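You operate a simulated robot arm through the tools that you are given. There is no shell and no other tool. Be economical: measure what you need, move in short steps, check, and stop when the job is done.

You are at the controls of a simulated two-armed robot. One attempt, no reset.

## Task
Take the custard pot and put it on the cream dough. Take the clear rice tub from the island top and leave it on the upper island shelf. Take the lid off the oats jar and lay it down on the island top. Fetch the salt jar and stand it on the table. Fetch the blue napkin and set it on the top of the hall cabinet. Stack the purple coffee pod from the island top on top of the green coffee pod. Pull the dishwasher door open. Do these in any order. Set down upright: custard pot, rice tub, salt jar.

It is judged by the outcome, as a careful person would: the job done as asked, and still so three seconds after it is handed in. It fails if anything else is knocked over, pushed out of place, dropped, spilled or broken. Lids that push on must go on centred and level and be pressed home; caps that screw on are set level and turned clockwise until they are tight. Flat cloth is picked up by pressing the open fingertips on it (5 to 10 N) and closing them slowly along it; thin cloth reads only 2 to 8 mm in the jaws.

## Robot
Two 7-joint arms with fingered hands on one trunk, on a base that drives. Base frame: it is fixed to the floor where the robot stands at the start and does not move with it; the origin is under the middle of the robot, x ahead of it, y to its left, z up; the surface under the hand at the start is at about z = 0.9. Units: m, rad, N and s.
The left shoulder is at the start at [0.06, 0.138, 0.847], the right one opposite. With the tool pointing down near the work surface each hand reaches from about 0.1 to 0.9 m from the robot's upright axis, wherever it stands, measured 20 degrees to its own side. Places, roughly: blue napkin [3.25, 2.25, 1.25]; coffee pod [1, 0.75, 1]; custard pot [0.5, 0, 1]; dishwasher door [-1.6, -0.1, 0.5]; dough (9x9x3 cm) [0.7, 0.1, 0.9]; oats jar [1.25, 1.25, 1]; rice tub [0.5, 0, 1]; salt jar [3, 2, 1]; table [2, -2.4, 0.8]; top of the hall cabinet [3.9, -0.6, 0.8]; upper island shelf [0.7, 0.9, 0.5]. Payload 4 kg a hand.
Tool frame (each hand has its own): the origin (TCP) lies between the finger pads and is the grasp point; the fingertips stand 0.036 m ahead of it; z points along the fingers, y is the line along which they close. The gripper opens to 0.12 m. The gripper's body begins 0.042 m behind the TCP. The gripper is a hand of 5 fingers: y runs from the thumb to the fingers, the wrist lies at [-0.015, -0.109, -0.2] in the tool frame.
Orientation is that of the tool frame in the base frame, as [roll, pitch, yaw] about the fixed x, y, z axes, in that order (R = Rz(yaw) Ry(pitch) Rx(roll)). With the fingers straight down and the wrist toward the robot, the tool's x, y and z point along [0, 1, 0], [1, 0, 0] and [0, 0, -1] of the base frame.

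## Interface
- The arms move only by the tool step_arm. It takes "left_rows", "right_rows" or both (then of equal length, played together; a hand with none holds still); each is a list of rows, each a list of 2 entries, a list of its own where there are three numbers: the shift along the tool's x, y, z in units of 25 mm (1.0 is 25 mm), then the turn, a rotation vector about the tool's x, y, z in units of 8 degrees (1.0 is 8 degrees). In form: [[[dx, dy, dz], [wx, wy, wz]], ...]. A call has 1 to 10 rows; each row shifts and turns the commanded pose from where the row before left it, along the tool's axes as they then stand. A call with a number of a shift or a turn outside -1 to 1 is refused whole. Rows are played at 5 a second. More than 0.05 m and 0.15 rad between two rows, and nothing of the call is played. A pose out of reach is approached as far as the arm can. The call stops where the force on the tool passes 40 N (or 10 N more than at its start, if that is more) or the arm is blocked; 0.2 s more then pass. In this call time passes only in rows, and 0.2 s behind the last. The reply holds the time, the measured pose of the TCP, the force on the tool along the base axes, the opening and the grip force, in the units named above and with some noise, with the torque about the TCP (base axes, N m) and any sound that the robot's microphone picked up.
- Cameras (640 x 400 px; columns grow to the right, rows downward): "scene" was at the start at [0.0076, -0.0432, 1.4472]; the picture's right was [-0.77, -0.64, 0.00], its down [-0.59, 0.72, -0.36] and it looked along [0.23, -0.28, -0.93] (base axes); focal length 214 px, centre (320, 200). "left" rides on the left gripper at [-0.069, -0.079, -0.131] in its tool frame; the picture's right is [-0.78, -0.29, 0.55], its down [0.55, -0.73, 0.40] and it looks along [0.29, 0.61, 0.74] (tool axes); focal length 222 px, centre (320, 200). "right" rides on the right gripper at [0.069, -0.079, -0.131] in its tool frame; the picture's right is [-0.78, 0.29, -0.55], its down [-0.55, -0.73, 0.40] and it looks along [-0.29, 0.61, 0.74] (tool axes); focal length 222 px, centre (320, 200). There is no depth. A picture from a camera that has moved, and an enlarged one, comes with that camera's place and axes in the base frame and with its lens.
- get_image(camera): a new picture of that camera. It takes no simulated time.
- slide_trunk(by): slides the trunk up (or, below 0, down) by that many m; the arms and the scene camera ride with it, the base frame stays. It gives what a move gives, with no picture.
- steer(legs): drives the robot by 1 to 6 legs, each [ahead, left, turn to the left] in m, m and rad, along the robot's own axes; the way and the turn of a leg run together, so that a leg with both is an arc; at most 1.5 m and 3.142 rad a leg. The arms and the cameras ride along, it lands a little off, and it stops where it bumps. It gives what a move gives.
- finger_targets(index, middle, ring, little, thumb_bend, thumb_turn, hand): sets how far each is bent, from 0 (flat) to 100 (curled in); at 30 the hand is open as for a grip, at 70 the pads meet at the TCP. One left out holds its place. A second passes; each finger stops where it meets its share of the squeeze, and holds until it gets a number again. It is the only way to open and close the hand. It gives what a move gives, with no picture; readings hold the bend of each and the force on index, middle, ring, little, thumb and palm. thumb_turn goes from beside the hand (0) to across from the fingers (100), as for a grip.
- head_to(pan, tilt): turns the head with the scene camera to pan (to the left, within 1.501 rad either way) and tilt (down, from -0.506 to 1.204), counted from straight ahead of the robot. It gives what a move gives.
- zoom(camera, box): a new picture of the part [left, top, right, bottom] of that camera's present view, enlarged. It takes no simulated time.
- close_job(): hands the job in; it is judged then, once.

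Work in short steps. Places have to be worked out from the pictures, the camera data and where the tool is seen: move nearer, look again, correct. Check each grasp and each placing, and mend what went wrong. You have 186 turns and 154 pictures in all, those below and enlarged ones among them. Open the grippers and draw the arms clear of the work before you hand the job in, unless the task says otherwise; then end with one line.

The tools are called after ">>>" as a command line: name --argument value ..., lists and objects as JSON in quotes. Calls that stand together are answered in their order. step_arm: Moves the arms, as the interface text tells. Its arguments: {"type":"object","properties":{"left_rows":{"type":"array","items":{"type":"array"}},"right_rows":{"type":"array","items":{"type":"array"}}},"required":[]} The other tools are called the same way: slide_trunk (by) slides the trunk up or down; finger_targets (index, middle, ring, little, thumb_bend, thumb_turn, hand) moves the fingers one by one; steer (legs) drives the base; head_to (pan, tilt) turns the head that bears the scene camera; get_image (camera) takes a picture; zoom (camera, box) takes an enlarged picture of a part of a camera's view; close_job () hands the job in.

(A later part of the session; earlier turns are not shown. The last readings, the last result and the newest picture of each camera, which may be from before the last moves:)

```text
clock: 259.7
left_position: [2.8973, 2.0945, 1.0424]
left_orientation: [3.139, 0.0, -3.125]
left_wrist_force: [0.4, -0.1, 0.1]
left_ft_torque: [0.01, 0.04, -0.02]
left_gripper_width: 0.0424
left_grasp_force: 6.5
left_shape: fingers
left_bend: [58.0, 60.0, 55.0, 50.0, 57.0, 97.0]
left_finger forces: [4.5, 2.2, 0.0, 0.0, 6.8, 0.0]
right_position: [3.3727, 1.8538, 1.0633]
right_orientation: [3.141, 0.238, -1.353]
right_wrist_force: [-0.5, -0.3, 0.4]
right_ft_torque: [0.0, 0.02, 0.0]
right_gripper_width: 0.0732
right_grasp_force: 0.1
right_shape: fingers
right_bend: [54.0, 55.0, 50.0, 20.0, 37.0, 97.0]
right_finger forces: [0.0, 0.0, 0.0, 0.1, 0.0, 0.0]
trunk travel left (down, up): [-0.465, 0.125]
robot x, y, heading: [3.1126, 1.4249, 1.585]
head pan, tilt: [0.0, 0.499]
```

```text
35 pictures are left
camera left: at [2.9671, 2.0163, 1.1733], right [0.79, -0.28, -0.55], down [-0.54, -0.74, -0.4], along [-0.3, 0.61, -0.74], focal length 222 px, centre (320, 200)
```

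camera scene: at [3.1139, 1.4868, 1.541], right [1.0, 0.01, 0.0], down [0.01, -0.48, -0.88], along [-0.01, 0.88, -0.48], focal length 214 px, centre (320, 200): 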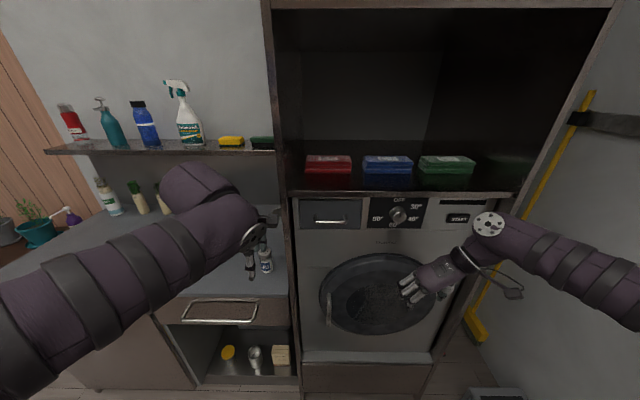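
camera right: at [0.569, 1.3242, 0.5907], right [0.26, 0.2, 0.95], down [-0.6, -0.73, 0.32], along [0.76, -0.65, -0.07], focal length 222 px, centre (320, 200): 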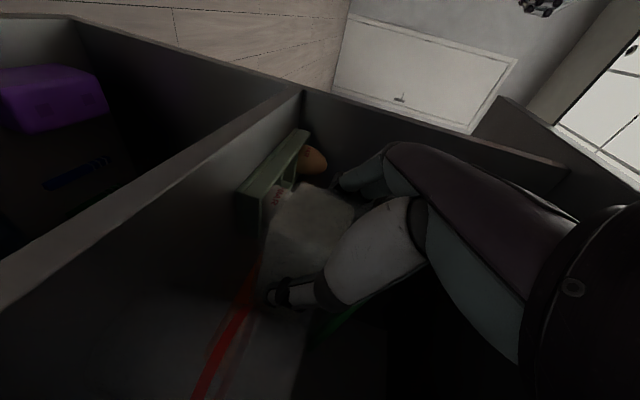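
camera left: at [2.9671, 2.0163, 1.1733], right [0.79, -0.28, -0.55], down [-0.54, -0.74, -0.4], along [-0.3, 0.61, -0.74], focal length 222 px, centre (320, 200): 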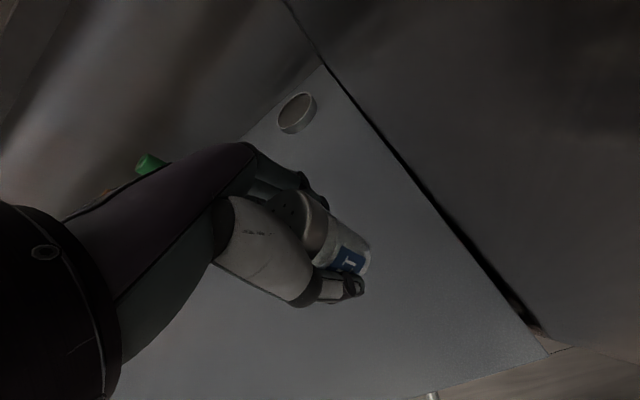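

Salt jar is held (it is light). Retract it, and meanwhile raise and lean the right hand for the napkin.

>>> step_arm --left_rows '[[[0, -0.5, -0.8], [0, 0, 0]], [[0, -1, -0.8], [0, 0, 0]], [[0, -1, -0.8], [0, 0, 0]], [[0, -1, -0.8], [0, 0, 0]], [[0, -1, -0.4], [0, 0, 0]], [[0, -1, 0], [0, 0, 0]], [[0, -1, 0], [0, 0, 0]], [[0, -1, 0], [0, 0, 0]], [[0, -1, 0], [0, 0, 0]], [[0, -1, 0], [0, 0, 0]]]' --right_rows '[[[-0.23, 0, -0.95], [0, 0, 0]], [[-0.23, 0, -0.95], [0, 0, 0]], [[-0.23, 0, -0.95], [0, 0, 0]], [[-0.23, 0, -0.95], [0.19, 0, 0.77]], [[-0.23, 0, -0.95], [0.19, 0, 0.77]], [[-0.23, 0, -0.95], [0, 0, 0]], [[-0.23, 0, -0.95], [0, -0.98, 0]], [[-0.23, 0, -0.95], [0, -0.98, 0]], [[0, 0, 0], [0, -0.98, 0]], [[0, 0, 0], [0, -0.98, 0]]]'

>>> slide_trunk --by 0.12

>>> finger_targets --hand "right" --index 42 --middle 42 --ring 42 --little 42 --thumb_bend 42

>>> get_image --camera "right"

```text
clock: 261.9
left_position: [2.8972, 1.8545, 1.1333]
left_orientation: [3.14, -0.001, -3.127]
left_wrist_force: [-0.2, -0.9, -1.3]
left_ft_torque: [0.01, -0.01, -0.01]
left_gripper_width: 0.0422
left_grasp_force: 6.8
left_shape: fingers
left_bend: [58.0, 60.0, 55.0, 50.0, 57.0, 97.0]
left_finger forces: [4.6, 2.2, 0.0, 0.0, 6.8, 0.0]
right_position: [3.3722, 1.8516, 1.2588]
right_orientation: [3.14, 0.789, -1.575]
right_wrist_force: [-0.1, 0.3, -0.1]
right_ft_torque: [0.0, -0.01, 0.0]
right_gripper_width: 0.0733
right_grasp_force: 0.1
right_shape: fingers
right_bend: [54.0, 55.0, 50.0, 20.0, 37.0, 97.0]
right_finger forces: [0.1, 0.0, 0.0, 0.0, 0.0, 0.0]
trunk travel left (down, up): [-0.465, 0.125]
robot x, y, heading: [3.1154, 1.426, 1.582]
head pan, tilt: [0.0, 0.499]
```

```text
clock: 263.4
left_position: [2.8977, 1.855, 1.2525]
left_orientation: [3.141, 0.0, -3.125]
left_wrist_force: [-0.1, 0.1, -0.4]
left_ft_torque: [0.02, -0.02, -0.01]
left_gripper_width: 0.0419
left_grasp_force: 7.0
left_shape: fingers
left_bend: [58.0, 60.0, 55.0, 50.0, 57.0, 97.0]
left_finger forces: [4.7, 2.1, 0.0, 0.0, 6.8, 0.0]
right_position: [3.3713, 1.8521, 1.3773]
right_orientation: [3.141, 0.783, -1.575]
right_wrist_force: [0.4, -0.1, 0.3]
right_ft_torque: [-0.03, 0.04, -0.02]
right_gripper_width: 0.0731
right_grasp_force: 0.0
right_shape: fingers
right_bend: [54.0, 55.0, 50.0, 20.0, 37.0, 97.0]
right_finger forces: [0.0, 0.0, 0.0, 0.0, 0.1, 0.1]
trunk travel left (down, up): [-0.585, 0.005]
robot x, y, heading: [3.1107, 1.4241, 1.585]
head pan, tilt: [0.0, 0.499]
```

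```text
clock: 264.4
left_position: [2.8974, 1.8539, 1.2536]
left_orientation: [3.141, 0.0, -3.126]
left_wrist_force: [0.0, -0.9, -1.4]
left_ft_torque: [0.02, 0.03, 0.04]
left_gripper_width: 0.0421
left_grasp_force: 7.2
left_shape: fingers
left_bend: [58.0, 60.0, 55.0, 50.0, 57.0, 97.0]
left_finger forces: [4.7, 2.2, 0.0, 0.1, 6.8, 0.1]
right_position: [3.3728, 1.8529, 1.3789]
right_orientation: [3.138, 0.785, -1.577]
right_wrist_force: [0.3, -0.1, 0.8]
right_ft_torque: [-0.04, 0.03, -0.02]
right_gripper_width: 0.0839
right_grasp_force: 0.1
right_shape: fingers
right_bend: [42.0, 42.0, 42.0, 42.0, 42.0, 97.0]
right_finger forces: [0.0, 0.0, 0.1, 0.0, 0.1, 0.0]
trunk travel left (down, up): [-0.585, 0.005]
robot x, y, heading: [3.112, 1.4241, 1.586]
head pan, tilt: [0.0, 0.499]
```

```text
34 pictures are left
camera right: at [3.4498, 1.7103, 1.4215], right [-0.29, 0.17, 0.94], down [0.74, 0.67, 0.11], along [-0.61, 0.73, -0.32], focal length 222 px, centre (320, 200)
```

right: 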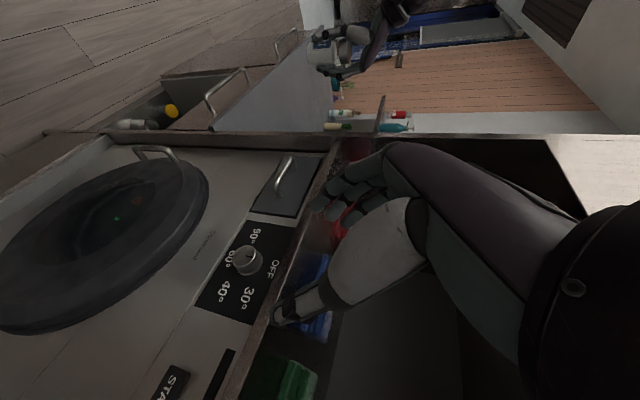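

Napkin centre x≈3.31 confirmed. Drive forward 0.15 and take the hand over the napkin.

>>> steer --legs '[[0.15, 0, -0.01]]'

>>> step_arm --right_rows '[[[-0.7, 0.6, 0.7], [0, 0, 0]], [[-0.7, 0.6, 0.7], [0, 0, 0]], [[-0.7, 0.6, 0.7], [0, 0, 0]], [[-0.7, 0.6, 0.7], [0, 0, 0]], [[-0.7, 0, 0.7], [0, 0, 0]]]'

>>> get_image --camera "scene"

>>> get_image --camera "right"

```text
clock: 265.7
left_position: [2.9019, 2.0067, 1.2523]
left_orientation: [3.141, 0.0, -3.139]
left_wrist_force: [0.3, 0.2, -1.7]
left_ft_torque: [-0.03, 0.0, -0.01]
left_gripper_width: 0.0421
left_grasp_force: 6.4
left_shape: fingers
left_bend: [58.0, 60.0, 55.0, 50.0, 57.0, 97.0]
left_finger forces: [4.7, 2.2, 0.0, 0.0, 6.9, 0.0]
right_position: [3.3772, 1.998, 1.3772]
right_orientation: [3.141, 0.783, -1.587]
right_wrist_force: [-0.2, 0.5, -0.2]
right_ft_torque: [-0.03, 0.03, 0.0]
right_gripper_width: 0.0842
right_grasp_force: 0.0
right_shape: fingers
right_bend: [42.0, 42.0, 42.0, 42.0, 42.0, 97.0]
right_finger forces: [0.0, 0.0, 0.0, 0.0, 0.1, 0.1]
trunk travel left (down, up): [-0.585, 0.005]
robot x, y, heading: [3.1133, 1.5732, 1.572]
head pan, tilt: [0.0, 0.499]
```

```text
clock: 266.9
left_position: [2.9007, 2.0044, 1.2526]
left_orientation: [3.141, 0.001, -3.137]
left_wrist_force: [0.1, -0.3, -0.2]
left_ft_torque: [-0.01, 0.01, -0.01]
left_gripper_width: 0.0421
left_grasp_force: 7.0
left_shape: fingers
left_bend: [58.0, 60.0, 55.0, 50.0, 57.0, 97.0]
left_finger forces: [4.7, 2.3, 0.0, 0.0, 6.8, 0.0]
right_position: [3.3171, 2.1221, 1.3753]
right_orientation: [3.14, 0.786, -1.587]
right_wrist_force: [0.7, 0.3, -0.3]
right_ft_torque: [-0.01, 0.01, 0.01]
right_gripper_width: 0.0841
right_grasp_force: 0.0
right_shape: fingers
right_bend: [42.0, 42.0, 42.0, 42.0, 42.0, 97.0]
right_finger forces: [0.0, 0.0, 0.1, 0.0, 0.0, 0.1]
trunk travel left (down, up): [-0.585, 0.005]
robot x, y, heading: [3.1115, 1.5754, 1.572]
head pan, tilt: [0.0, 0.499]
```

```text
33 pictures are left
camera scene: at [3.113, 1.6348, 1.6608], right [1.0, 0.0, 0.0], down [0.0, -0.48, -0.88], along [0.0, 0.88, -0.48], focal length 214 px, centre (320, 200)
```

scene: 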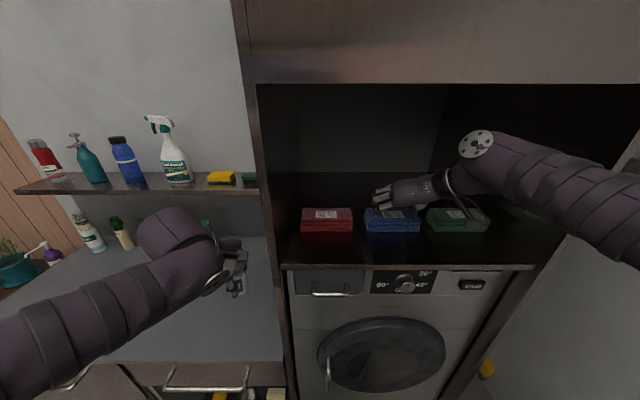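

```text
32 pictures are left
camera right: at [3.3925, 1.9805, 1.4199], right [-0.29, 0.17, 0.94], down [0.75, 0.66, 0.11], along [-0.6, 0.73, -0.32], focal length 222 px, centre (320, 200)
```

right: 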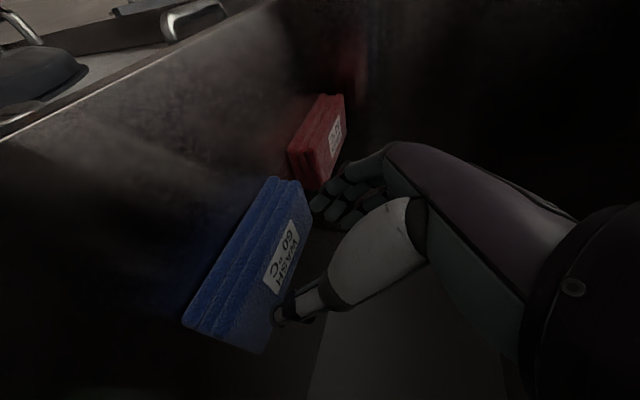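

The blue napkin is a thick folded block: x 3.24–3.41, y 2.13–2.20, ~4 cm high, so it can be gripped front-to-back with the hand pointing down. Retract a little, un-lean and yaw the hand.

>>> step_arm --right_rows '[[[0.7, 0, -0.7], [0, 0, 0]], [[0.7, 0, -0.7], [0, 0, 0]], [[0.7, 0, -0.7], [0, 0, 0]], [[0.7, 0, -0.7], [0, 0, 0]], [[0, 0, 0], [0, 0.94, 0]], [[0, 0, 0], [0, 0.94, 0]], [[0, 0, 0], [0, 0.94, 0]], [[0, 0, 0], [0, 0.94, 0]], [[0, 0, 0], [0, 0.94, 0]], [[0, 0, 0], [0, 0.93, 0]]]'

>>> step_arm --right_rows '[[[0, 0, 0], [0, 0, 1]], [[0, 0, 0], [0, 0, 1]], [[0, 0, 0], [0, 0, 1]], [[0, 0, 0], [0, 0, 1]], [[0, 0, 0], [0, 0, 1]], [[0, 0, 0], [0, 0, 1]], [[0, 0, 0], [0, 0, 1]], [[0, 0, 0], [0, 0, 1]], [[0, 0, 0], [0, 0, 1]], [[0, 0, 0], [0, 0, 1]]]'

>>> finger_targets --hand "right" --index 30 --middle 30 --ring 30 --little 30 --thumb_bend 30

>>> steer --legs '[[0.04, 0.03, 0]]'

```text
clock: 269.1
left_position: [2.9018, 2.0047, 1.2526]
left_orientation: [3.141, 0.0, -3.14]
left_wrist_force: [-0.2, 1.0, -0.4]
left_ft_torque: [-0.02, 0.0, 0.03]
left_gripper_width: 0.0424
left_grasp_force: 6.7
left_shape: fingers
left_bend: [58.0, 60.0, 55.0, 50.0, 57.0, 97.0]
left_finger forces: [4.7, 2.2, 0.1, 0.1, 6.8, 0.0]
right_position: [3.3158, 2.0225, 1.3779]
right_orientation: [3.142, -0.007, -1.586]
right_wrist_force: [0.3, -0.2, 0.0]
right_ft_torque: [-0.02, -0.03, 0.01]
right_gripper_width: 0.084
right_grasp_force: 0.2
right_shape: fingers
right_bend: [42.0, 42.0, 42.0, 42.0, 42.0, 97.0]
right_finger forces: [0.0, 0.0, 0.0, 0.0, 0.0, 0.1]
trunk travel left (down, up): [-0.585, 0.005]
robot x, y, heading: [3.114, 1.5706, 1.574]
head pan, tilt: [0.0, 0.499]
```

```text
clock: 271.3
left_position: [2.9017, 2.005, 1.2531]
left_orientation: [3.14, 0.0, -3.137]
left_wrist_force: [0.5, 0.1, -1.4]
left_ft_torque: [-0.01, 0.01, 0.01]
left_gripper_width: 0.0422
left_grasp_force: 7.0
left_shape: fingers
left_bend: [58.0, 60.0, 55.0, 50.0, 57.0, 97.0]
left_finger forces: [4.7, 2.2, 0.0, 0.0, 6.8, 0.0]
right_position: [3.3172, 2.0222, 1.3773]
right_orientation: [-3.141, 0.001, -2.982]
right_wrist_force: [-0.2, 0.8, 0.5]
right_ft_torque: [0.03, -0.01, 0.01]
right_gripper_width: 0.0843
right_grasp_force: 0.0
right_shape: fingers
right_bend: [42.0, 42.0, 42.0, 42.0, 42.0, 97.0]
right_finger forces: [0.0, 0.0, 0.1, 0.0, 0.0, 0.0]
trunk travel left (down, up): [-0.585, 0.005]
robot x, y, heading: [3.1124, 1.5749, 1.575]
head pan, tilt: [0.0, 0.499]
```

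```text
clock: 272.3
left_position: [2.9011, 2.005, 1.2518]
left_orientation: [3.14, 0.0, -3.139]
left_wrist_force: [0.3, 0.1, -0.6]
left_ft_torque: [0.04, 0.0, 0.01]
left_gripper_width: 0.042
left_grasp_force: 7.2
left_shape: fingers
left_bend: [58.0, 60.0, 55.0, 50.0, 57.0, 97.0]
left_finger forces: [4.7, 2.2, 0.0, 0.0, 6.8, 0.0]
right_position: [3.3166, 2.0221, 1.3778]
right_orientation: [-3.14, 0.0, -2.982]
right_wrist_force: [0.8, 0.8, -0.5]
right_ft_torque: [0.01, 0.01, -0.01]
right_gripper_width: 0.119
right_grasp_force: 0.0
right_shape: fingers
right_bend: [30.0, 30.0, 30.0, 30.0, 30.0, 97.0]
right_finger forces: [0.0, 0.0, 0.0, 0.0, 0.0, 0.1]
trunk travel left (down, up): [-0.585, 0.005]
robot x, y, heading: [3.1098, 1.5747, 1.574]
head pan, tilt: [0.0, 0.499]
```

```text
clock: 273.3
left_position: [2.8699, 2.0448, 1.2524]
left_orientation: [-3.141, 0.0, -3.139]
left_wrist_force: [-0.5, 0.0, -1.0]
left_ft_torque: [-0.01, -0.03, 0.01]
left_gripper_width: 0.0421
left_grasp_force: 6.9
left_shape: fingers
left_bend: [58.0, 60.0, 55.0, 50.0, 57.0, 97.0]
left_finger forces: [4.7, 2.2, 0.1, 0.0, 6.8, 0.0]
right_position: [3.2854, 2.0635, 1.3783]
right_orientation: [-3.138, -0.001, -2.984]
right_wrist_force: [-0.2, 0.9, -1.3]
right_ft_torque: [-0.04, -0.02, -0.04]
right_gripper_width: 0.1189
right_grasp_force: 0.0
right_shape: fingers
right_bend: [30.0, 30.0, 30.0, 30.0, 30.0, 97.0]
right_finger forces: [0.0, 0.0, 0.0, 0.1, 0.1, 0.0]
trunk travel left (down, up): [-0.585, 0.005]
robot x, y, heading: [3.0818, 1.6127, 1.573]
head pan, tilt: [0.0, 0.499]
```

Finish the yaw and move above the napkin centre (3.324,2.165).

>>> step_arm --right_rows '[[[0, 0, 0], [0, 0, 1]], [[-0.4, 0, 0], [0, 0, 0.13]], [[-0.4, 0.8, 0], [0, 0, 0]], [[-0.4, 0.8, 0], [0, 0, 0]], [[-0.4, 0.8, 0], [0, 0, 0]], [[0, 0.8, 0], [0, 0, 0]], [[0, 0.8, 0], [0, 0, 0]]]'

>>> get_image --camera "right"

>>> zoom --camera "scene" --box '[300, 150, 500, 275]'

```text
clock: 274.9
left_position: [2.8722, 2.0456, 1.2534]
left_orientation: [-3.141, 0.0, -3.141]
left_wrist_force: [-1.2, 0.1, -1.1]
left_ft_torque: [0.0, 0.01, -0.02]
left_gripper_width: 0.0423
left_grasp_force: 7.1
left_shape: fingers
left_bend: [58.0, 60.0, 55.0, 50.0, 57.0, 97.0]
left_finger forces: [4.6, 2.2, 0.0, 0.0, 6.8, 0.1]
right_position: [3.3266, 2.1629, 1.3762]
right_orientation: [-3.138, 0.0, 3.141]
right_wrist_force: [-0.7, 0.2, -0.4]
right_ft_torque: [0.02, -0.01, 0.03]
right_gripper_width: 0.1188
right_grasp_force: 0.1
right_shape: fingers
right_bend: [30.0, 30.0, 30.0, 30.0, 30.0, 97.0]
right_finger forces: [0.0, 0.0, 0.1, 0.0, 0.0, 0.0]
trunk travel left (down, up): [-0.585, 0.005]
robot x, y, heading: [3.0808, 1.6152, 1.572]
head pan, tilt: [0.0, 0.499]
```

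```text
31 pictures are left
camera right: at [3.2558, 2.0839, 1.5076], right [0.78, 0.29, 0.55], down [0.55, -0.74, -0.39], along [0.29, 0.61, -0.74], focal length 222 px, centre (320, 200)
```

right: 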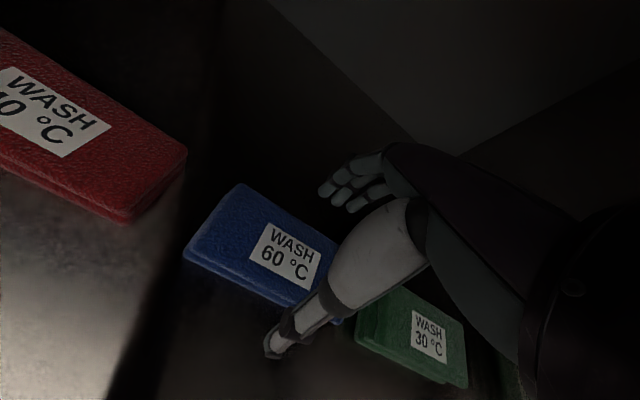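

```text
3.20 times, centred on (400, 212) of scene
camera zoom: at [3.0831, 1.6747, 1.6608], right [1.0, 0.0, 0.0], down [0.0, -0.48, -0.88], along [0.0, 0.88, -0.48], focal length 686 px, centre (64, 160)
```

zoom: 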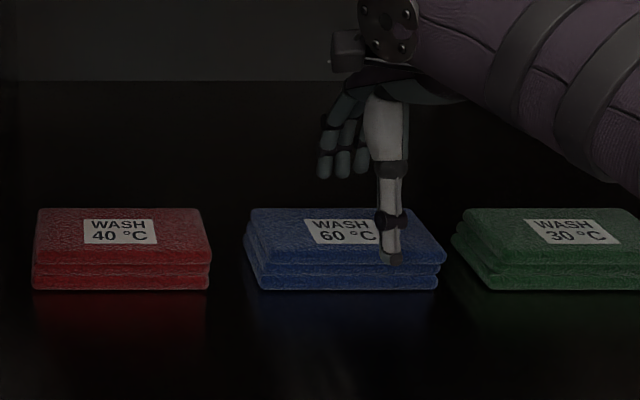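

Centred over the napkin block. Lower until the tips almost touch the ledge (TCP z≈1.326), then close.

>>> step_arm --right_rows '[[[0, 0.1, 0.6], [0, 0, 0]], [[0, 0, 0.6], [0, 0, 0]], [[0, 0, 0.5], [0, 0, 0]], [[0, 0, 0.25], [0, 0, 0]]]'

>>> finger_targets --hand "right" --index 52 --middle 52 --ring 52 --little 52 --thumb_bend 52

>>> get_image --camera "right"

```text
clock: 275.9
left_position: [2.8722, 2.0445, 1.2534]
left_orientation: [3.14, -0.001, -3.141]
left_wrist_force: [-0.4, 0.1, -0.6]
left_ft_torque: [0.01, 0.0, 0.0]
left_gripper_width: 0.0421
left_grasp_force: 7.3
left_shape: fingers
left_bend: [58.0, 60.0, 55.0, 50.0, 57.0, 97.0]
left_finger forces: [4.7, 2.2, 0.1, 0.0, 6.7, 0.0]
right_position: [3.3265, 2.1632, 1.3282]
right_orientation: [-3.141, -0.001, -3.141]
right_wrist_force: [0.3, -0.2, -0.3]
right_ft_torque: [-0.02, 0.02, 0.01]
right_gripper_width: 0.1189
right_grasp_force: 0.2
right_shape: fingers
right_bend: [30.0, 30.0, 30.0, 30.0, 30.0, 97.0]
right_finger forces: [0.0, 0.0, 0.1, 0.1, 0.0, 0.0]
trunk travel left (down, up): [-0.585, 0.005]
robot x, y, heading: [3.0806, 1.6104, 1.574]
head pan, tilt: [0.0, 0.499]
```

```text
clock: 276.9
left_position: [2.8712, 2.0443, 1.2527]
left_orientation: [3.141, 0.001, -3.137]
left_wrist_force: [-1.0, 0.0, -1.5]
left_ft_torque: [0.03, -0.02, -0.01]
left_gripper_width: 0.0422
left_grasp_force: 7.2
left_shape: fingers
left_bend: [58.0, 60.0, 55.0, 50.0, 57.0, 97.0]
left_finger forces: [4.7, 2.2, 0.1, 0.0, 6.9, 0.1]
right_position: [3.3275, 2.1637, 1.3298]
right_orientation: [3.141, -0.001, -3.141]
right_wrist_force: [1.1, 2.5, 6.3]
right_ft_torque: [0.38, -0.09, 0.03]
right_gripper_width: 0.069
right_grasp_force: 11.8
right_shape: fingers
right_bend: [49.0, 49.0, 50.0, 51.0, 49.0, 96.0]
right_finger forces: [3.8, 7.6, 2.5, 1.2, 8.9, 0.1]
trunk travel left (down, up): [-0.585, 0.005]
robot x, y, heading: [3.0802, 1.6117, 1.571]
head pan, tilt: [0.0, 0.499]
```

```text
29 pictures are left
camera right: at [3.2557, 2.0848, 1.4602], right [0.78, 0.29, 0.55], down [0.55, -0.74, -0.4], along [0.29, 0.61, -0.74], focal length 222 px, centre (320, 200)
```

right: 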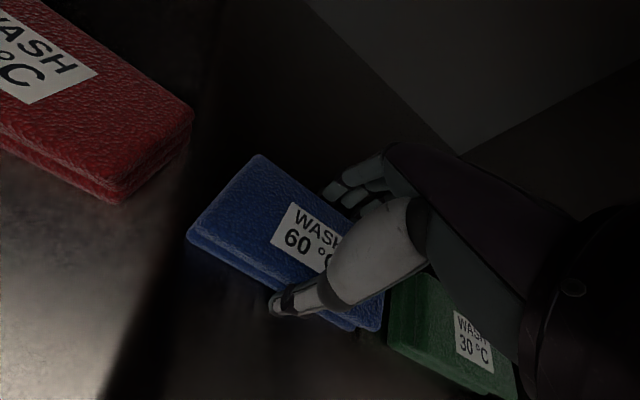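

All four fingers and thumb grip the block (6.9 cm). Tighten and lift.

>>> finger_targets --hand "right" --index 57 --middle 57 --ring 57 --little 57 --thumb_bend 57

>>> step_arm --right_rows '[[[0, 0, -0.5], [0, 0, 0]], [[0, 0, -1], [0, 0, 0]], [[0, 0, -0.8], [0, 0, 0]]]'

>>> get_image --camera "right"

```text
clock: 277.9
left_position: [2.871, 2.044, 1.2546]
left_orientation: [3.138, 0.0, -3.139]
left_wrist_force: [-0.1, -0.4, -1.2]
left_ft_torque: [0.01, -0.01, 0.01]
left_gripper_width: 0.0422
left_grasp_force: 6.5
left_shape: fingers
left_bend: [58.0, 60.0, 55.0, 50.0, 57.0, 97.0]
left_finger forces: [4.7, 2.2, 0.1, 0.1, 6.8, 0.0]
right_position: [3.3268, 2.163, 1.3293]
right_orientation: [-3.141, 0.0, -3.14]
right_wrist_force: [0.9, 4.1, 11.0]
right_ft_torque: [0.59, -0.07, 0.06]
right_gripper_width: 0.0678
right_grasp_force: 20.9
right_shape: fingers
right_bend: [50.0, 51.0, 52.0, 54.0, 50.0, 95.0]
right_finger forces: [7.4, 11.5, 4.0, 3.1, 15.4, 0.0]
trunk travel left (down, up): [-0.585, 0.005]
robot x, y, heading: [3.0808, 1.6101, 1.575]
head pan, tilt: [0.0, 0.499]
```

```text
clock: 278.7
left_position: [2.8718, 2.0445, 1.2529]
left_orientation: [3.139, 0.0, -3.139]
left_wrist_force: [0.0, 0.2, -0.5]
left_ft_torque: [0.03, 0.0, 0.05]
left_gripper_width: 0.0423
left_grasp_force: 6.7
left_shape: fingers
left_bend: [58.0, 60.0, 55.0, 50.0, 57.0, 97.0]
left_finger forces: [4.7, 2.2, 0.0, 0.1, 6.8, 0.0]
right_position: [3.3247, 2.1639, 1.3854]
right_orientation: [-3.137, 0.0, 3.141]
right_wrist_force: [-0.8, 1.1, -0.6]
right_ft_torque: [-0.01, 0.0, -0.03]
right_gripper_width: 0.0679
right_grasp_force: 16.0
right_shape: fingers
right_bend: [51.0, 52.0, 53.0, 54.0, 50.0, 95.0]
right_finger forces: [5.5, 4.6, 3.5, 2.6, 15.9, 0.0]
trunk travel left (down, up): [-0.585, 0.005]
robot x, y, heading: [3.0826, 1.6152, 1.572]
head pan, tilt: [0.0, 0.499]
```

```text
28 pictures are left
camera right: at [3.2537, 2.0856, 1.5167], right [0.78, 0.29, 0.55], down [0.55, -0.74, -0.39], along [0.29, 0.61, -0.74], focal length 222 px, centre (320, 200)
```

right: 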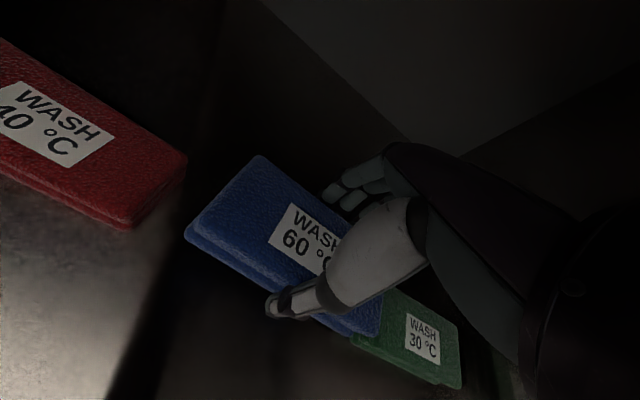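

Napkin block lifted cleanly. Back out, turn toward +x, and drive toward the hall cabinet.

>>> steer --legs '[[-0.55, 0, 0], [0, 0, -1.571], [0, -0.9, 0], [0, -0.6, 0]]'

>>> head_to --pan 0.0 --tilt 0.6

>>> get_image --camera "scene"

```text
clock: 293.0
left_position: [3.5119, -0.2385, 1.2542]
left_orientation: [3.138, 0.0, 1.561]
left_wrist_force: [-0.6, 0.5, -0.6]
left_ft_torque: [0.03, 0.03, -0.01]
left_gripper_width: 0.0419
left_grasp_force: 6.2
left_shape: fingers
left_bend: [58.0, 60.0, 55.0, 50.0, 57.0, 97.0]
left_finger forces: [4.5, 2.1, 0.0, 0.0, 6.4, 0.0]
right_position: [3.6253, -0.6947, 1.3855]
right_orientation: [-3.138, 0.0, 1.557]
right_wrist_force: [-0.7, -0.6, -0.2]
right_ft_torque: [-0.01, 0.02, 0.0]
right_gripper_width: 0.0675
right_grasp_force: 15.0
right_shape: fingers
right_bend: [51.0, 52.0, 53.0, 55.0, 50.0, 95.0]
right_finger forces: [5.3, 4.2, 3.3, 2.3, 15.0, 0.0]
trunk travel left (down, up): [-0.585, 0.005]
robot x, y, heading: [3.0766, -0.4406, -0.012]
head pan, tilt: [0.0, 0.499]
```

```text
clock: 293.7
left_position: [3.5116, -0.2381, 1.2526]
left_orientation: [3.139, 0.0, 1.561]
left_wrist_force: [-0.1, 0.2, -1.2]
left_ft_torque: [-0.01, 0.03, -0.03]
left_gripper_width: 0.042
left_grasp_force: 6.6
left_shape: fingers
left_bend: [58.0, 60.0, 55.0, 50.0, 57.0, 97.0]
left_finger forces: [4.5, 2.1, 0.0, 0.0, 6.5, 0.0]
right_position: [3.624, -0.6933, 1.3862]
right_orientation: [-3.138, 0.001, 1.559]
right_wrist_force: [-0.8, -1.1, -1.5]
right_ft_torque: [-0.01, 0.02, 0.0]
right_gripper_width: 0.0676
right_grasp_force: 15.3
right_shape: fingers
right_bend: [51.0, 52.0, 53.0, 55.0, 50.0, 95.0]
right_finger forces: [5.2, 4.4, 3.3, 2.4, 15.0, 0.0]
trunk travel left (down, up): [-0.585, 0.005]
robot x, y, heading: [3.0737, -0.4439, -0.015]
head pan, tilt: [0.0, 0.6]
```

```text
27 pictures are left
camera scene: at [3.1376, -0.4424, 1.6519], right [-0.01, -1.0, 0.0], down [-0.56, 0.01, -0.83], along [0.83, -0.01, -0.56], focal length 214 px, centre (320, 200)
```

scene: 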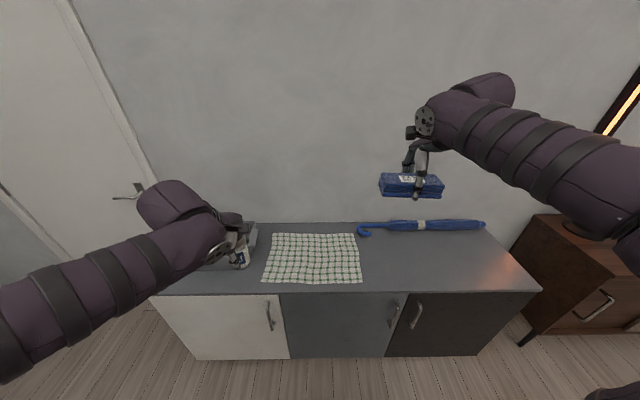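

The hall cabinet holds a checked cloth and an umbrella; the right-front part is free. I aim at (3.86,−0.95). Move the base and lower the trunk some.

>>> steer --legs '[[0.12, -0.26, 0.012]]'

>>> slide_trunk --by -0.25

>>> step_arm --right_rows '[[[0, 1, 0.5], [0, 0, 0]], [[0, 1, 1], [0, 0, 0]], [[0, 1, 1], [0, 0, 0]], [[0, 1, 1], [0, 0, 0]], [[0, 0.5, 1], [0, 0, 0]], [[0, 0, 1], [0, 0, 0]], [[0, 0, 1], [0, 0, 0]], [[0, 0, 1], [0, 0, 0]]]'

>>> head_to --pan -0.3 --tilt 0.7

>>> get_image --camera "scene"

```text
clock: 295.7
left_position: [3.6289, -0.4984, 1.2533]
left_orientation: [3.14, -0.001, 1.565]
left_wrist_force: [0.9, -0.5, 0.2]
left_ft_torque: [0.02, -0.02, 0.03]
left_gripper_width: 0.0421
left_grasp_force: 6.4
left_shape: fingers
left_bend: [58.0, 60.0, 55.0, 50.0, 57.0, 97.0]
left_finger forces: [4.5, 2.2, 0.1, 0.0, 6.5, 0.0]
right_position: [3.7426, -0.9531, 1.3854]
right_orientation: [-3.139, 0.001, 1.562]
right_wrist_force: [0.1, -1.0, -1.9]
right_ft_torque: [0.0, 0.0, -0.01]
right_gripper_width: 0.0675
right_grasp_force: 14.8
right_shape: fingers
right_bend: [51.0, 52.0, 53.0, 55.0, 50.0, 95.0]
right_finger forces: [5.2, 4.3, 3.4, 2.3, 15.1, 0.0]
trunk travel left (down, up): [-0.585, 0.005]
robot x, y, heading: [3.1951, -0.7032, -0.007]
head pan, tilt: [0.0, 0.6]
```

```text
clock: 298.2
left_position: [3.6282, -0.4965, 1.0031]
left_orientation: [3.14, -0.001, 1.562]
left_wrist_force: [0.6, 0.3, -1.3]
left_ft_torque: [0.02, 0.0, 0.01]
left_gripper_width: 0.0419
left_grasp_force: 6.3
left_shape: fingers
left_bend: [58.0, 60.0, 55.0, 50.0, 57.0, 97.0]
left_finger forces: [4.5, 2.1, 0.0, 0.0, 6.5, 0.0]
right_position: [3.7417, -0.9514, 1.1362]
right_orientation: [-3.137, 0.001, 1.563]
right_wrist_force: [-0.2, -0.2, -0.6]
right_ft_torque: [-0.04, -0.03, -0.01]
right_gripper_width: 0.0675
right_grasp_force: 15.0
right_shape: fingers
right_bend: [51.0, 52.0, 53.0, 55.0, 50.0, 95.0]
right_finger forces: [5.2, 4.3, 3.3, 2.4, 14.9, 0.0]
trunk travel left (down, up): [-0.335, 0.255]
robot x, y, heading: [3.1922, -0.7034, -0.013]
head pan, tilt: [0.0, 0.6]
```

```text
clock: 300.0
left_position: [3.6278, -0.4966, 1.0032]
left_orientation: [3.14, 0.0, 1.563]
left_wrist_force: [0.0, 0.9, -1.4]
left_ft_torque: [-0.02, 0.02, 0.02]
left_gripper_width: 0.0419
left_grasp_force: 7.0
left_shape: fingers
left_bend: [58.0, 60.0, 55.0, 50.0, 57.0, 97.0]
left_finger forces: [4.5, 2.1, 0.1, 0.0, 6.5, 0.0]
right_position: [3.8544, -0.9526, 0.9481]
right_orientation: [-3.141, -0.001, 1.56]
right_wrist_force: [-0.3, 0.1, -1.2]
right_ft_torque: [-0.02, 0.01, 0.03]
right_gripper_width: 0.0674
right_grasp_force: 15.1
right_shape: fingers
right_bend: [51.0, 52.0, 53.0, 55.0, 50.0, 95.0]
right_finger forces: [5.1, 4.3, 3.2, 2.3, 14.8, 0.0]
trunk travel left (down, up): [-0.335, 0.255]
robot x, y, heading: [3.1973, -0.7044, -0.008]
head pan, tilt: [0.0, 0.6]
```

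```text
clock: 300.8
left_position: [3.6271, -0.4977, 1.0024]
left_orientation: [3.14, -0.001, 1.564]
left_wrist_force: [0.4, 0.5, -1.1]
left_ft_torque: [0.01, 0.03, 0.01]
left_gripper_width: 0.0419
left_grasp_force: 6.4
left_shape: fingers
left_bend: [58.0, 60.0, 55.0, 50.0, 57.0, 97.0]
left_finger forces: [4.5, 2.1, 0.0, 0.1, 6.6, 0.0]
right_position: [3.8538, -0.9535, 0.9485]
right_orientation: [-3.139, 0.002, 1.563]
right_wrist_force: [0.0, 0.4, -1.5]
right_ft_torque: [-0.02, 0.01, -0.01]
right_gripper_width: 0.0676
right_grasp_force: 15.3
right_shape: fingers
right_bend: [51.0, 52.0, 53.0, 55.0, 50.0, 95.0]
right_finger forces: [5.2, 4.2, 3.2, 2.3, 14.7, 0.0]
trunk travel left (down, up): [-0.335, 0.255]
robot x, y, heading: [3.1909, -0.7024, -0.006]
head pan, tilt: [-0.3, 0.7]
```

```text
26 pictures are left
camera scene: at [3.2469, -0.7281, 1.3932], right [-0.3, -0.95, 0.0], down [-0.61, 0.19, -0.77], along [0.73, -0.23, -0.64], focal length 214 px, centre (320, 200)
```

scene: 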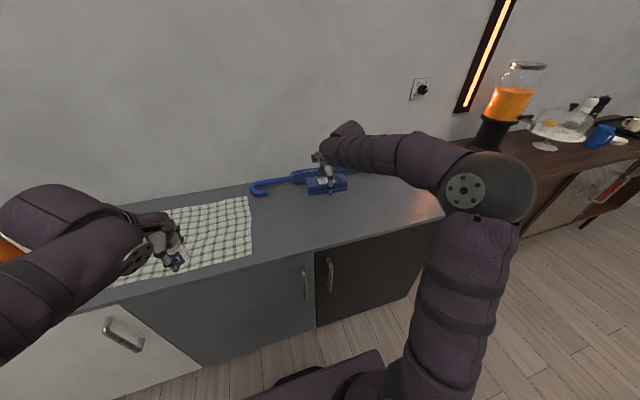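

Over free space. Lower 9 cm, then feel for contact.

>>> step_arm --right_rows '[[[0, 0, 1], [0, 0, 0]], [[0, 0, 1], [0, 0, 0]], [[0, 0, 1], [0, 0, 0]], [[0, 0, 0.6], [0, 0, 0]], [[0, 0, 0.2], [0, 0, 0]], [[0, 0, 0.2], [0, 0, 0]]]'

>>> zoom --camera "scene" --box '[240, 130, 440, 255]'

```text
clock: 302.2
left_position: [3.6274, -0.4964, 1.0023]
left_orientation: [3.139, 0.0, 1.564]
left_wrist_force: [-0.2, 0.0, -0.9]
left_ft_torque: [0.0, -0.01, 0.0]
left_gripper_width: 0.042
left_grasp_force: 6.3
left_shape: fingers
left_bend: [58.0, 60.0, 55.0, 50.0, 57.0, 97.0]
left_finger forces: [4.4, 2.1, 0.0, 0.0, 6.5, 0.1]
right_position: [3.854, -0.9532, 0.8487]
right_orientation: [-3.139, 0.0, 1.562]
right_wrist_force: [0.2, 0.3, -0.6]
right_ft_torque: [-0.04, -0.03, 0.01]
right_gripper_width: 0.0672
right_grasp_force: 14.8
right_shape: fingers
right_bend: [51.0, 52.0, 53.0, 55.0, 50.0, 95.0]
right_finger forces: [5.2, 4.2, 3.2, 2.2, 14.7, 0.0]
trunk travel left (down, up): [-0.335, 0.255]
robot x, y, heading: [3.1935, -0.7038, -0.007]
head pan, tilt: [-0.3, 0.7]
```

```text
3.20 times, centred on (340, 192) of scene
camera zoom: at [3.2469, -0.7281, 1.3932], right [-0.3, -0.95, 0.0], down [-0.61, 0.2, -0.76], along [0.73, -0.23, -0.64], focal length 686 px, centre (256, 224)
```

zoom: 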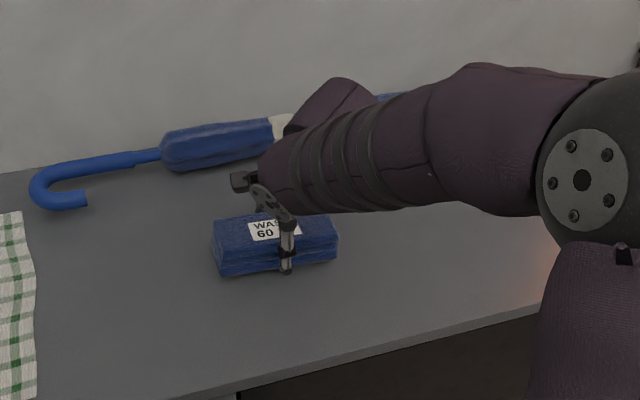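

Nearly down. Continue in 2–3 mm steps to contact.

>>> step_arm --right_rows '[[[0, 0, 0.15], [0, 0, 0]], [[0, 0, 0.12], [0, 0, 0]], [[0, 0, 0.1], [0, 0, 0]], [[0, 0, 0.1], [0, 0, 0]]]'

```text
clock: 303.2
left_position: [3.6255, -0.4963, 1.0038]
left_orientation: [3.137, 0.001, 1.565]
left_wrist_force: [0.1, 0.5, -0.6]
left_ft_torque: [0.05, 0.0, 0.0]
left_gripper_width: 0.0419
left_grasp_force: 7.4
left_shape: fingers
left_bend: [58.0, 60.0, 55.0, 50.0, 57.0, 97.0]
left_finger forces: [4.5, 2.1, 0.0, 0.0, 6.5, 0.0]
right_position: [3.8554, -0.9534, 0.841]
right_orientation: [3.135, -0.001, 1.562]
right_wrist_force: [-0.6, -3.0, 22.7]
right_ft_torque: [-0.16, -0.79, -0.12]
right_gripper_width: 0.0675
right_grasp_force: 25.1
right_shape: fingers
right_bend: [51.0, 52.0, 53.0, 55.0, 50.0, 95.0]
right_finger forces: [14.9, 13.4, 3.0, 1.7, 17.2, 0.1]
trunk travel left (down, up): [-0.335, 0.255]
robot x, y, heading: [3.1885, -0.7027, -0.012]
head pan, tilt: [-0.3, 0.7]
```

Firm contact. Relieve a few mm, open the hand and rise.

>>> step_arm --right_rows '[[[0, 0, -0.15], [0, 0, 0]]]'

>>> finger_targets --hand "right" --index 44 --middle 44 --ring 44 --little 44 --thumb_bend 44

>>> finger_targets --hand "right" --index 30 --middle 30 --ring 30 --little 30 --thumb_bend 30

>>> step_arm --right_rows '[[[0, 0, -0.5], [0, 0, 0]], [[0, 0, -1], [0, 0, 0]], [[0, 0, -1], [0, 0, 0]], [[0, 0, -1], [0, 0, 0]], [[0, 0, -1], [0, 0, 0]], [[0, 0, -1], [0, 0, 0]], [[0, -0.8, -1], [0, 0, 0]], [[0, -1, -1], [0, 0, 0]], [[0, -1, -1], [0, 0, 0]], [[0, -1, -0.5], [0, 0, 0]]]'

>>> zoom --camera "scene" --box '[200, 130, 440, 280]'

```text
clock: 303.6
left_position: [3.6264, -0.4968, 1.0034]
left_orientation: [3.139, -0.001, 1.565]
left_wrist_force: [0.0, 1.0, -1.6]
left_ft_torque: [-0.01, 0.0, 0.0]
left_gripper_width: 0.0418
left_grasp_force: 6.6
left_shape: fingers
left_bend: [58.0, 60.0, 55.0, 50.0, 57.0, 97.0]
left_finger forces: [4.5, 2.1, 0.0, 0.0, 6.5, 0.0]
right_position: [3.8539, -0.953, 0.8398]
right_orientation: [3.142, 0.0, 1.562]
right_wrist_force: [4.5, -3.4, 16.5]
right_ft_torque: [-0.17, -0.79, -0.03]
right_gripper_width: 0.0676
right_grasp_force: 22.2
right_shape: fingers
right_bend: [51.0, 52.0, 53.0, 55.0, 50.0, 95.0]
right_finger forces: [11.1, 12.0, 3.8, 2.5, 14.5, 0.0]
trunk travel left (down, up): [-0.335, 0.255]
robot x, y, heading: [3.1985, -0.7039, -0.009]
head pan, tilt: [-0.3, 0.7]
```

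```text
clock: 304.6
left_position: [3.6275, -0.497, 1.0037]
left_orientation: [3.139, 0.001, 1.564]
left_wrist_force: [-0.1, -0.8, -0.7]
left_ft_torque: [0.02, -0.02, 0.01]
left_gripper_width: 0.0418
left_grasp_force: 6.3
left_shape: fingers
left_bend: [58.0, 60.0, 55.0, 50.0, 57.0, 97.0]
left_finger forces: [4.6, 2.0, 0.0, 0.0, 6.5, 0.1]
right_position: [3.8531, -0.953, 0.8394]
right_orientation: [-3.14, -0.001, 1.562]
right_wrist_force: [-3.6, 0.9, 9.5]
right_ft_torque: [0.09, -0.31, 0.05]
right_gripper_width: 0.0748
right_grasp_force: 4.9
right_shape: fingers
right_bend: [45.0, 45.0, 44.0, 44.0, 44.0, 97.0]
right_finger forces: [7.4, 2.4, 0.0, 0.0, 0.7, 0.0]
trunk travel left (down, up): [-0.335, 0.255]
robot x, y, heading: [3.1957, -0.7047, -0.003]
head pan, tilt: [-0.3, 0.7]
```

```text
clock: 305.6
left_position: [3.6282, -0.4958, 1.0028]
left_orientation: [3.138, -0.002, 1.563]
left_wrist_force: [0.6, 0.0, -1.2]
left_ft_torque: [0.03, 0.04, -0.01]
left_gripper_width: 0.0418
left_grasp_force: 6.7
left_shape: fingers
left_bend: [58.0, 60.0, 55.0, 50.0, 57.0, 97.0]
left_finger forces: [4.5, 2.1, 0.1, 0.0, 6.6, 0.1]
right_position: [3.8548, -0.9526, 0.8397]
right_orientation: [-3.139, -0.001, 1.561]
right_wrist_force: [0.3, 0.2, 0.2]
right_ft_torque: [-0.01, 0.0, -0.02]
right_gripper_width: 0.1192
right_grasp_force: 0.0
right_shape: fingers
right_bend: [30.0, 30.0, 30.0, 30.0, 30.0, 97.0]
right_finger forces: [0.1, 0.1, 0.0, 0.0, 0.0, 0.0]
trunk travel left (down, up): [-0.335, 0.255]
robot x, y, heading: [3.1962, -0.7013, -0.006]
head pan, tilt: [-0.3, 0.7]
```

```text
clock: 307.8
left_position: [3.6271, -0.4968, 1.0017]
left_orientation: [3.14, 0.0, 1.564]
left_wrist_force: [0.0, -0.3, -0.6]
left_ft_torque: [0.02, -0.01, -0.03]
left_gripper_width: 0.0419
left_grasp_force: 6.9
left_shape: fingers
left_bend: [58.0, 60.0, 55.0, 50.0, 57.0, 97.0]
left_finger forces: [4.5, 2.1, 0.0, 0.1, 6.4, 0.0]
right_position: [3.7613, -0.9509, 1.0655]
right_orientation: [-3.138, 0.001, 1.562]
right_wrist_force: [-0.2, 0.9, -0.1]
right_ft_torque: [0.01, 0.02, -0.03]
right_gripper_width: 0.1189
right_grasp_force: 0.0
right_shape: fingers
right_bend: [30.0, 30.0, 30.0, 30.0, 30.0, 97.0]
right_finger forces: [0.0, 0.0, 0.0, 0.0, 0.0, 0.0]
trunk travel left (down, up): [-0.335, 0.255]
robot x, y, heading: [3.191, -0.7054, -0.007]
head pan, tilt: [-0.3, 0.7]
```

```text
2.67 times, centred on (320, 205) of scene
camera zoom: at [3.2464, -0.7282, 1.3932], right [-0.3, -0.95, 0.0], down [-0.61, 0.2, -0.77], along [0.73, -0.23, -0.64], focal length 572 px, centre (320, 187)
```

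zoom: 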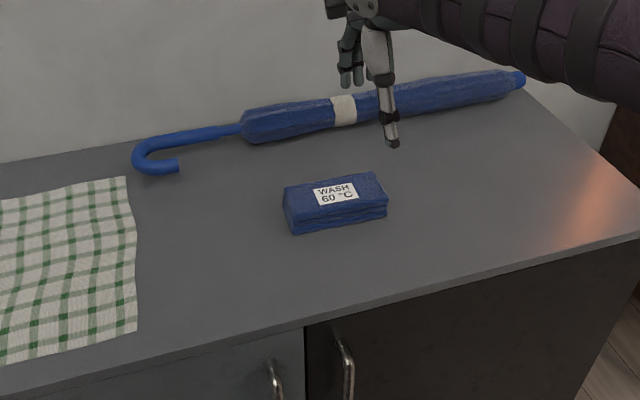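

Napkin lies neatly on the hall cabinet. Now back off and turn toward the table (heading −90°) to find a spot for the salt.

>>> steer --legs '[[-0.55, 0, 0], [0, 0, -1.571]]'

>>> head_to --pan -0.35 --tilt 0.5

>>> get_image --camera "scene"

```text
clock: 314.8
left_position: [2.8545, -1.1332, 1.0018]
left_orientation: [3.14, 0.001, -0.011]
left_wrist_force: [1.1, -0.7, -0.6]
left_ft_torque: [0.02, 0.0, 0.04]
left_gripper_width: 0.0417
left_grasp_force: 6.9
left_shape: fingers
left_bend: [58.0, 60.0, 55.0, 50.0, 58.0, 97.0]
left_finger forces: [4.4, 2.0, 0.0, 0.1, 6.3, 0.0]
right_position: [2.3984, -1.2662, 1.0646]
right_orientation: [-3.138, 0.0, -0.013]
right_wrist_force: [0.4, -0.4, -0.9]
right_ft_torque: [0.0, -0.02, -0.04]
right_gripper_width: 0.1191
right_grasp_force: 0.1
right_shape: fingers
right_bend: [30.0, 30.0, 30.0, 30.0, 30.0, 97.0]
right_finger forces: [0.0, 0.1, 0.1, 0.0, 0.0, 0.1]
trunk travel left (down, up): [-0.335, 0.255]
robot x, y, heading: [2.6507, -0.6961, -1.578]
head pan, tilt: [-0.3, 0.7]
```

```text
clock: 315.5
left_position: [2.8543, -1.1326, 1.0022]
left_orientation: [3.139, -0.001, -0.011]
left_wrist_force: [0.6, -0.1, -2.3]
left_ft_torque: [0.0, -0.01, -0.01]
left_gripper_width: 0.0415
left_grasp_force: 6.6
left_shape: fingers
left_bend: [58.0, 60.0, 55.0, 50.0, 58.0, 97.0]
left_finger forces: [4.4, 2.0, 0.0, 0.0, 6.3, 0.1]
right_position: [2.3995, -1.2658, 1.0651]
right_orientation: [-3.14, 0.0, -0.015]
right_wrist_force: [0.6, 0.0, -0.7]
right_ft_torque: [0.03, 0.02, -0.01]
right_gripper_width: 0.1188
right_grasp_force: 0.0
right_shape: fingers
right_bend: [30.0, 30.0, 30.0, 30.0, 30.0, 97.0]
right_finger forces: [0.0, 0.0, 0.0, 0.0, 0.0, 0.0]
trunk travel left (down, up): [-0.335, 0.255]
robot x, y, heading: [2.6505, -0.6982, -1.581]
head pan, tilt: [-0.351, 0.499]
```

```text
23 pictures are left
camera scene: at [2.6207, -0.7536, 1.4108], right [-0.94, 0.35, 0.0], down [0.17, 0.45, -0.88], along [-0.31, -0.82, -0.48], focal length 214 px, centre (320, 200)
```

scene: 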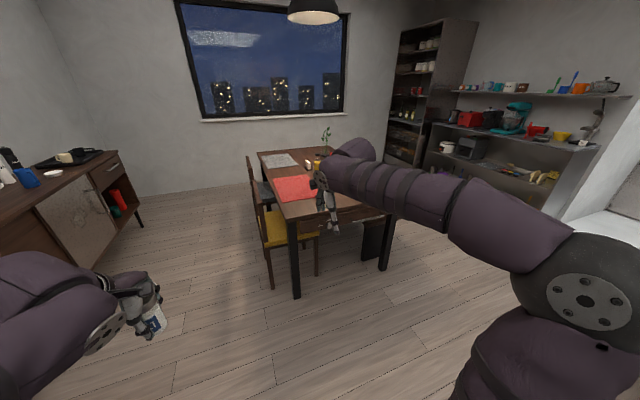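

The table is ahead-right: x≈1.6–2.45, near edge y≈−1.75. Drive to its near end and look down at it.

>>> steer --legs '[[0, -0.72, 0.01], [0.42, 0, 0]]'

>>> head_to --pan 0.1 --tilt 0.75

>>> get_image --camera "scene"

```text
clock: 321.7
left_position: [2.1144, -1.5468, 1.0028]
left_orientation: [3.14, 0.0, -0.01]
left_wrist_force: [-0.6, 0.1, -1.2]
left_ft_torque: [0.02, -0.03, 0.02]
left_gripper_width: 0.0413
left_grasp_force: 6.3
left_shape: fingers
left_bend: [58.0, 60.0, 55.0, 50.0, 58.0, 97.0]
left_finger forces: [4.4, 2.0, 0.0, 0.1, 6.2, 0.1]
right_position: [1.6579, -1.6798, 1.0645]
right_orientation: [-3.137, 0.0, -0.014]
right_wrist_force: [-0.1, -0.6, -0.8]
right_ft_torque: [0.04, -0.03, -0.01]
right_gripper_width: 0.119
right_grasp_force: 0.1
right_shape: fingers
right_bend: [30.0, 30.0, 30.0, 30.0, 30.0, 97.0]
right_finger forces: [0.1, 0.1, 0.0, 0.1, 0.0, 0.1]
trunk travel left (down, up): [-0.335, 0.255]
robot x, y, heading: [1.9116, -1.1139, -1.58]
head pan, tilt: [-0.351, 0.499]
```

```text
clock: 322.6
left_position: [2.1148, -1.5476, 1.0019]
left_orientation: [3.14, 0.0, -0.01]
left_wrist_force: [-0.4, 0.1, -1.0]
left_ft_torque: [0.0, -0.01, 0.05]
left_gripper_width: 0.0414
left_grasp_force: 6.4
left_shape: fingers
left_bend: [58.0, 60.0, 55.0, 50.0, 58.0, 97.0]
left_finger forces: [4.3, 2.0, 0.0, 0.1, 6.3, 0.0]
right_position: [1.6578, -1.6784, 1.0655]
right_orientation: [-3.14, 0.001, -0.013]
right_wrist_force: [0.3, -0.5, -0.6]
right_ft_torque: [0.0, 0.0, -0.01]
right_gripper_width: 0.1189
right_grasp_force: 0.2
right_shape: fingers
right_bend: [30.0, 30.0, 30.0, 30.0, 30.0, 97.0]
right_finger forces: [0.0, 0.0, 0.0, 0.0, 0.0, 0.1]
trunk travel left (down, up): [-0.335, 0.255]
robot x, y, heading: [1.9105, -1.1107, -1.582]
head pan, tilt: [0.099, 0.75]
```

```text
22 pictures are left
camera scene: at [1.9198, -1.165, 1.389], right [-1.0, -0.09, 0.0], down [-0.06, 0.68, -0.73], along [0.06, -0.73, -0.68], focal length 214 px, centre (320, 200)
```

scene: 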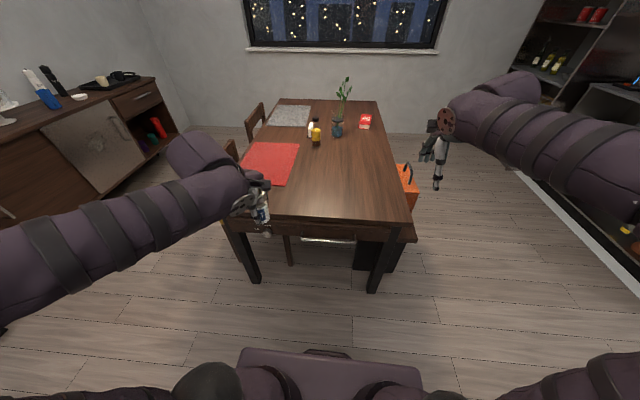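

Free area in the middle-near part of the table. Go forward 0.18 and bring the salt over (1.9,−1.95).

>>> steer --legs '[[0.18, 0, 0.01]]'

>>> step_arm --left_rows '[[[-0.9, 0.9, 0], [0, 0, 0]], [[-0.9, 0.9, 0], [0, 0, 0]], [[-0.9, 0.9, 0], [0, 0, 0]], [[-0.9, 0.9, 0], [0, 0, 0]], [[-0.9, 0.9, 0], [0, 0, 0]], [[-0.9, 0.9, 0], [0, 0, 0]], [[-0.9, 0.9, 0.5], [0, 0, 0]], [[-0.9, 0.9, 1], [0, 0, 0]], [[-0.5, 0.9, 1], [0, 0, 0]], [[0, 0, 1], [0, 0, 0]]]'

>>> get_image --camera "scene"

```text
clock: 324.1
left_position: [2.1164, -1.7247, 1.0027]
left_orientation: [-3.14, 0.001, -0.003]
left_wrist_force: [0.6, -0.6, -0.4]
left_ft_torque: [-0.01, 0.0, -0.02]
left_gripper_width: 0.0415
left_grasp_force: 6.2
left_shape: fingers
left_bend: [58.0, 60.0, 55.0, 50.0, 58.0, 97.0]
left_finger forces: [4.3, 2.1, 0.0, 0.0, 6.2, 0.1]
right_position: [1.663, -1.8597, 1.0644]
right_orientation: [-3.138, -0.001, -0.005]
right_wrist_force: [-0.1, 0.2, -0.4]
right_ft_torque: [-0.02, 0.03, 0.0]
right_gripper_width: 0.1189
right_grasp_force: 0.0
right_shape: fingers
right_bend: [30.0, 30.0, 30.0, 30.0, 30.0, 97.0]
right_finger forces: [0.0, 0.0, 0.0, 0.0, 0.0, 0.1]
trunk travel left (down, up): [-0.335, 0.255]
robot x, y, heading: [1.9068, -1.289, -1.574]
head pan, tilt: [0.099, 0.75]
```

```text
clock: 326.3
left_position: [1.9242, -1.9239, 0.9152]
left_orientation: [3.14, -0.001, -0.002]
left_wrist_force: [0.6, -0.2, -1.1]
left_ft_torque: [-0.02, -0.03, 0.0]
left_gripper_width: 0.0416
left_grasp_force: 6.4
left_shape: fingers
left_bend: [58.0, 60.0, 55.0, 50.0, 58.0, 97.0]
left_finger forces: [4.4, 1.9, 0.1, 0.0, 6.3, 0.1]
right_position: [1.662, -1.8607, 1.0653]
right_orientation: [-3.137, 0.0, -0.002]
right_wrist_force: [-0.3, -0.5, 0.4]
right_ft_torque: [0.01, -0.01, -0.01]
right_gripper_width: 0.1191
right_grasp_force: 0.0
right_shape: fingers
right_bend: [30.0, 30.0, 30.0, 30.0, 30.0, 97.0]
right_finger forces: [0.1, 0.0, 0.0, 0.0, 0.0, 0.0]
trunk travel left (down, up): [-0.335, 0.255]
robot x, y, heading: [1.9086, -1.2882, -1.576]
head pan, tilt: [0.099, 0.75]
```

```text
21 pictures are left
camera scene: at [1.919, -1.3433, 1.389], right [-1.0, -0.1, 0.0], down [-0.07, 0.68, -0.73], along [0.07, -0.73, -0.68], focal length 214 px, centre (320, 200)
```

scene: 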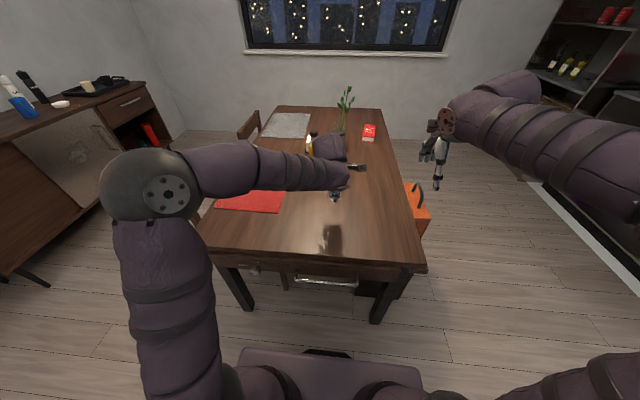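

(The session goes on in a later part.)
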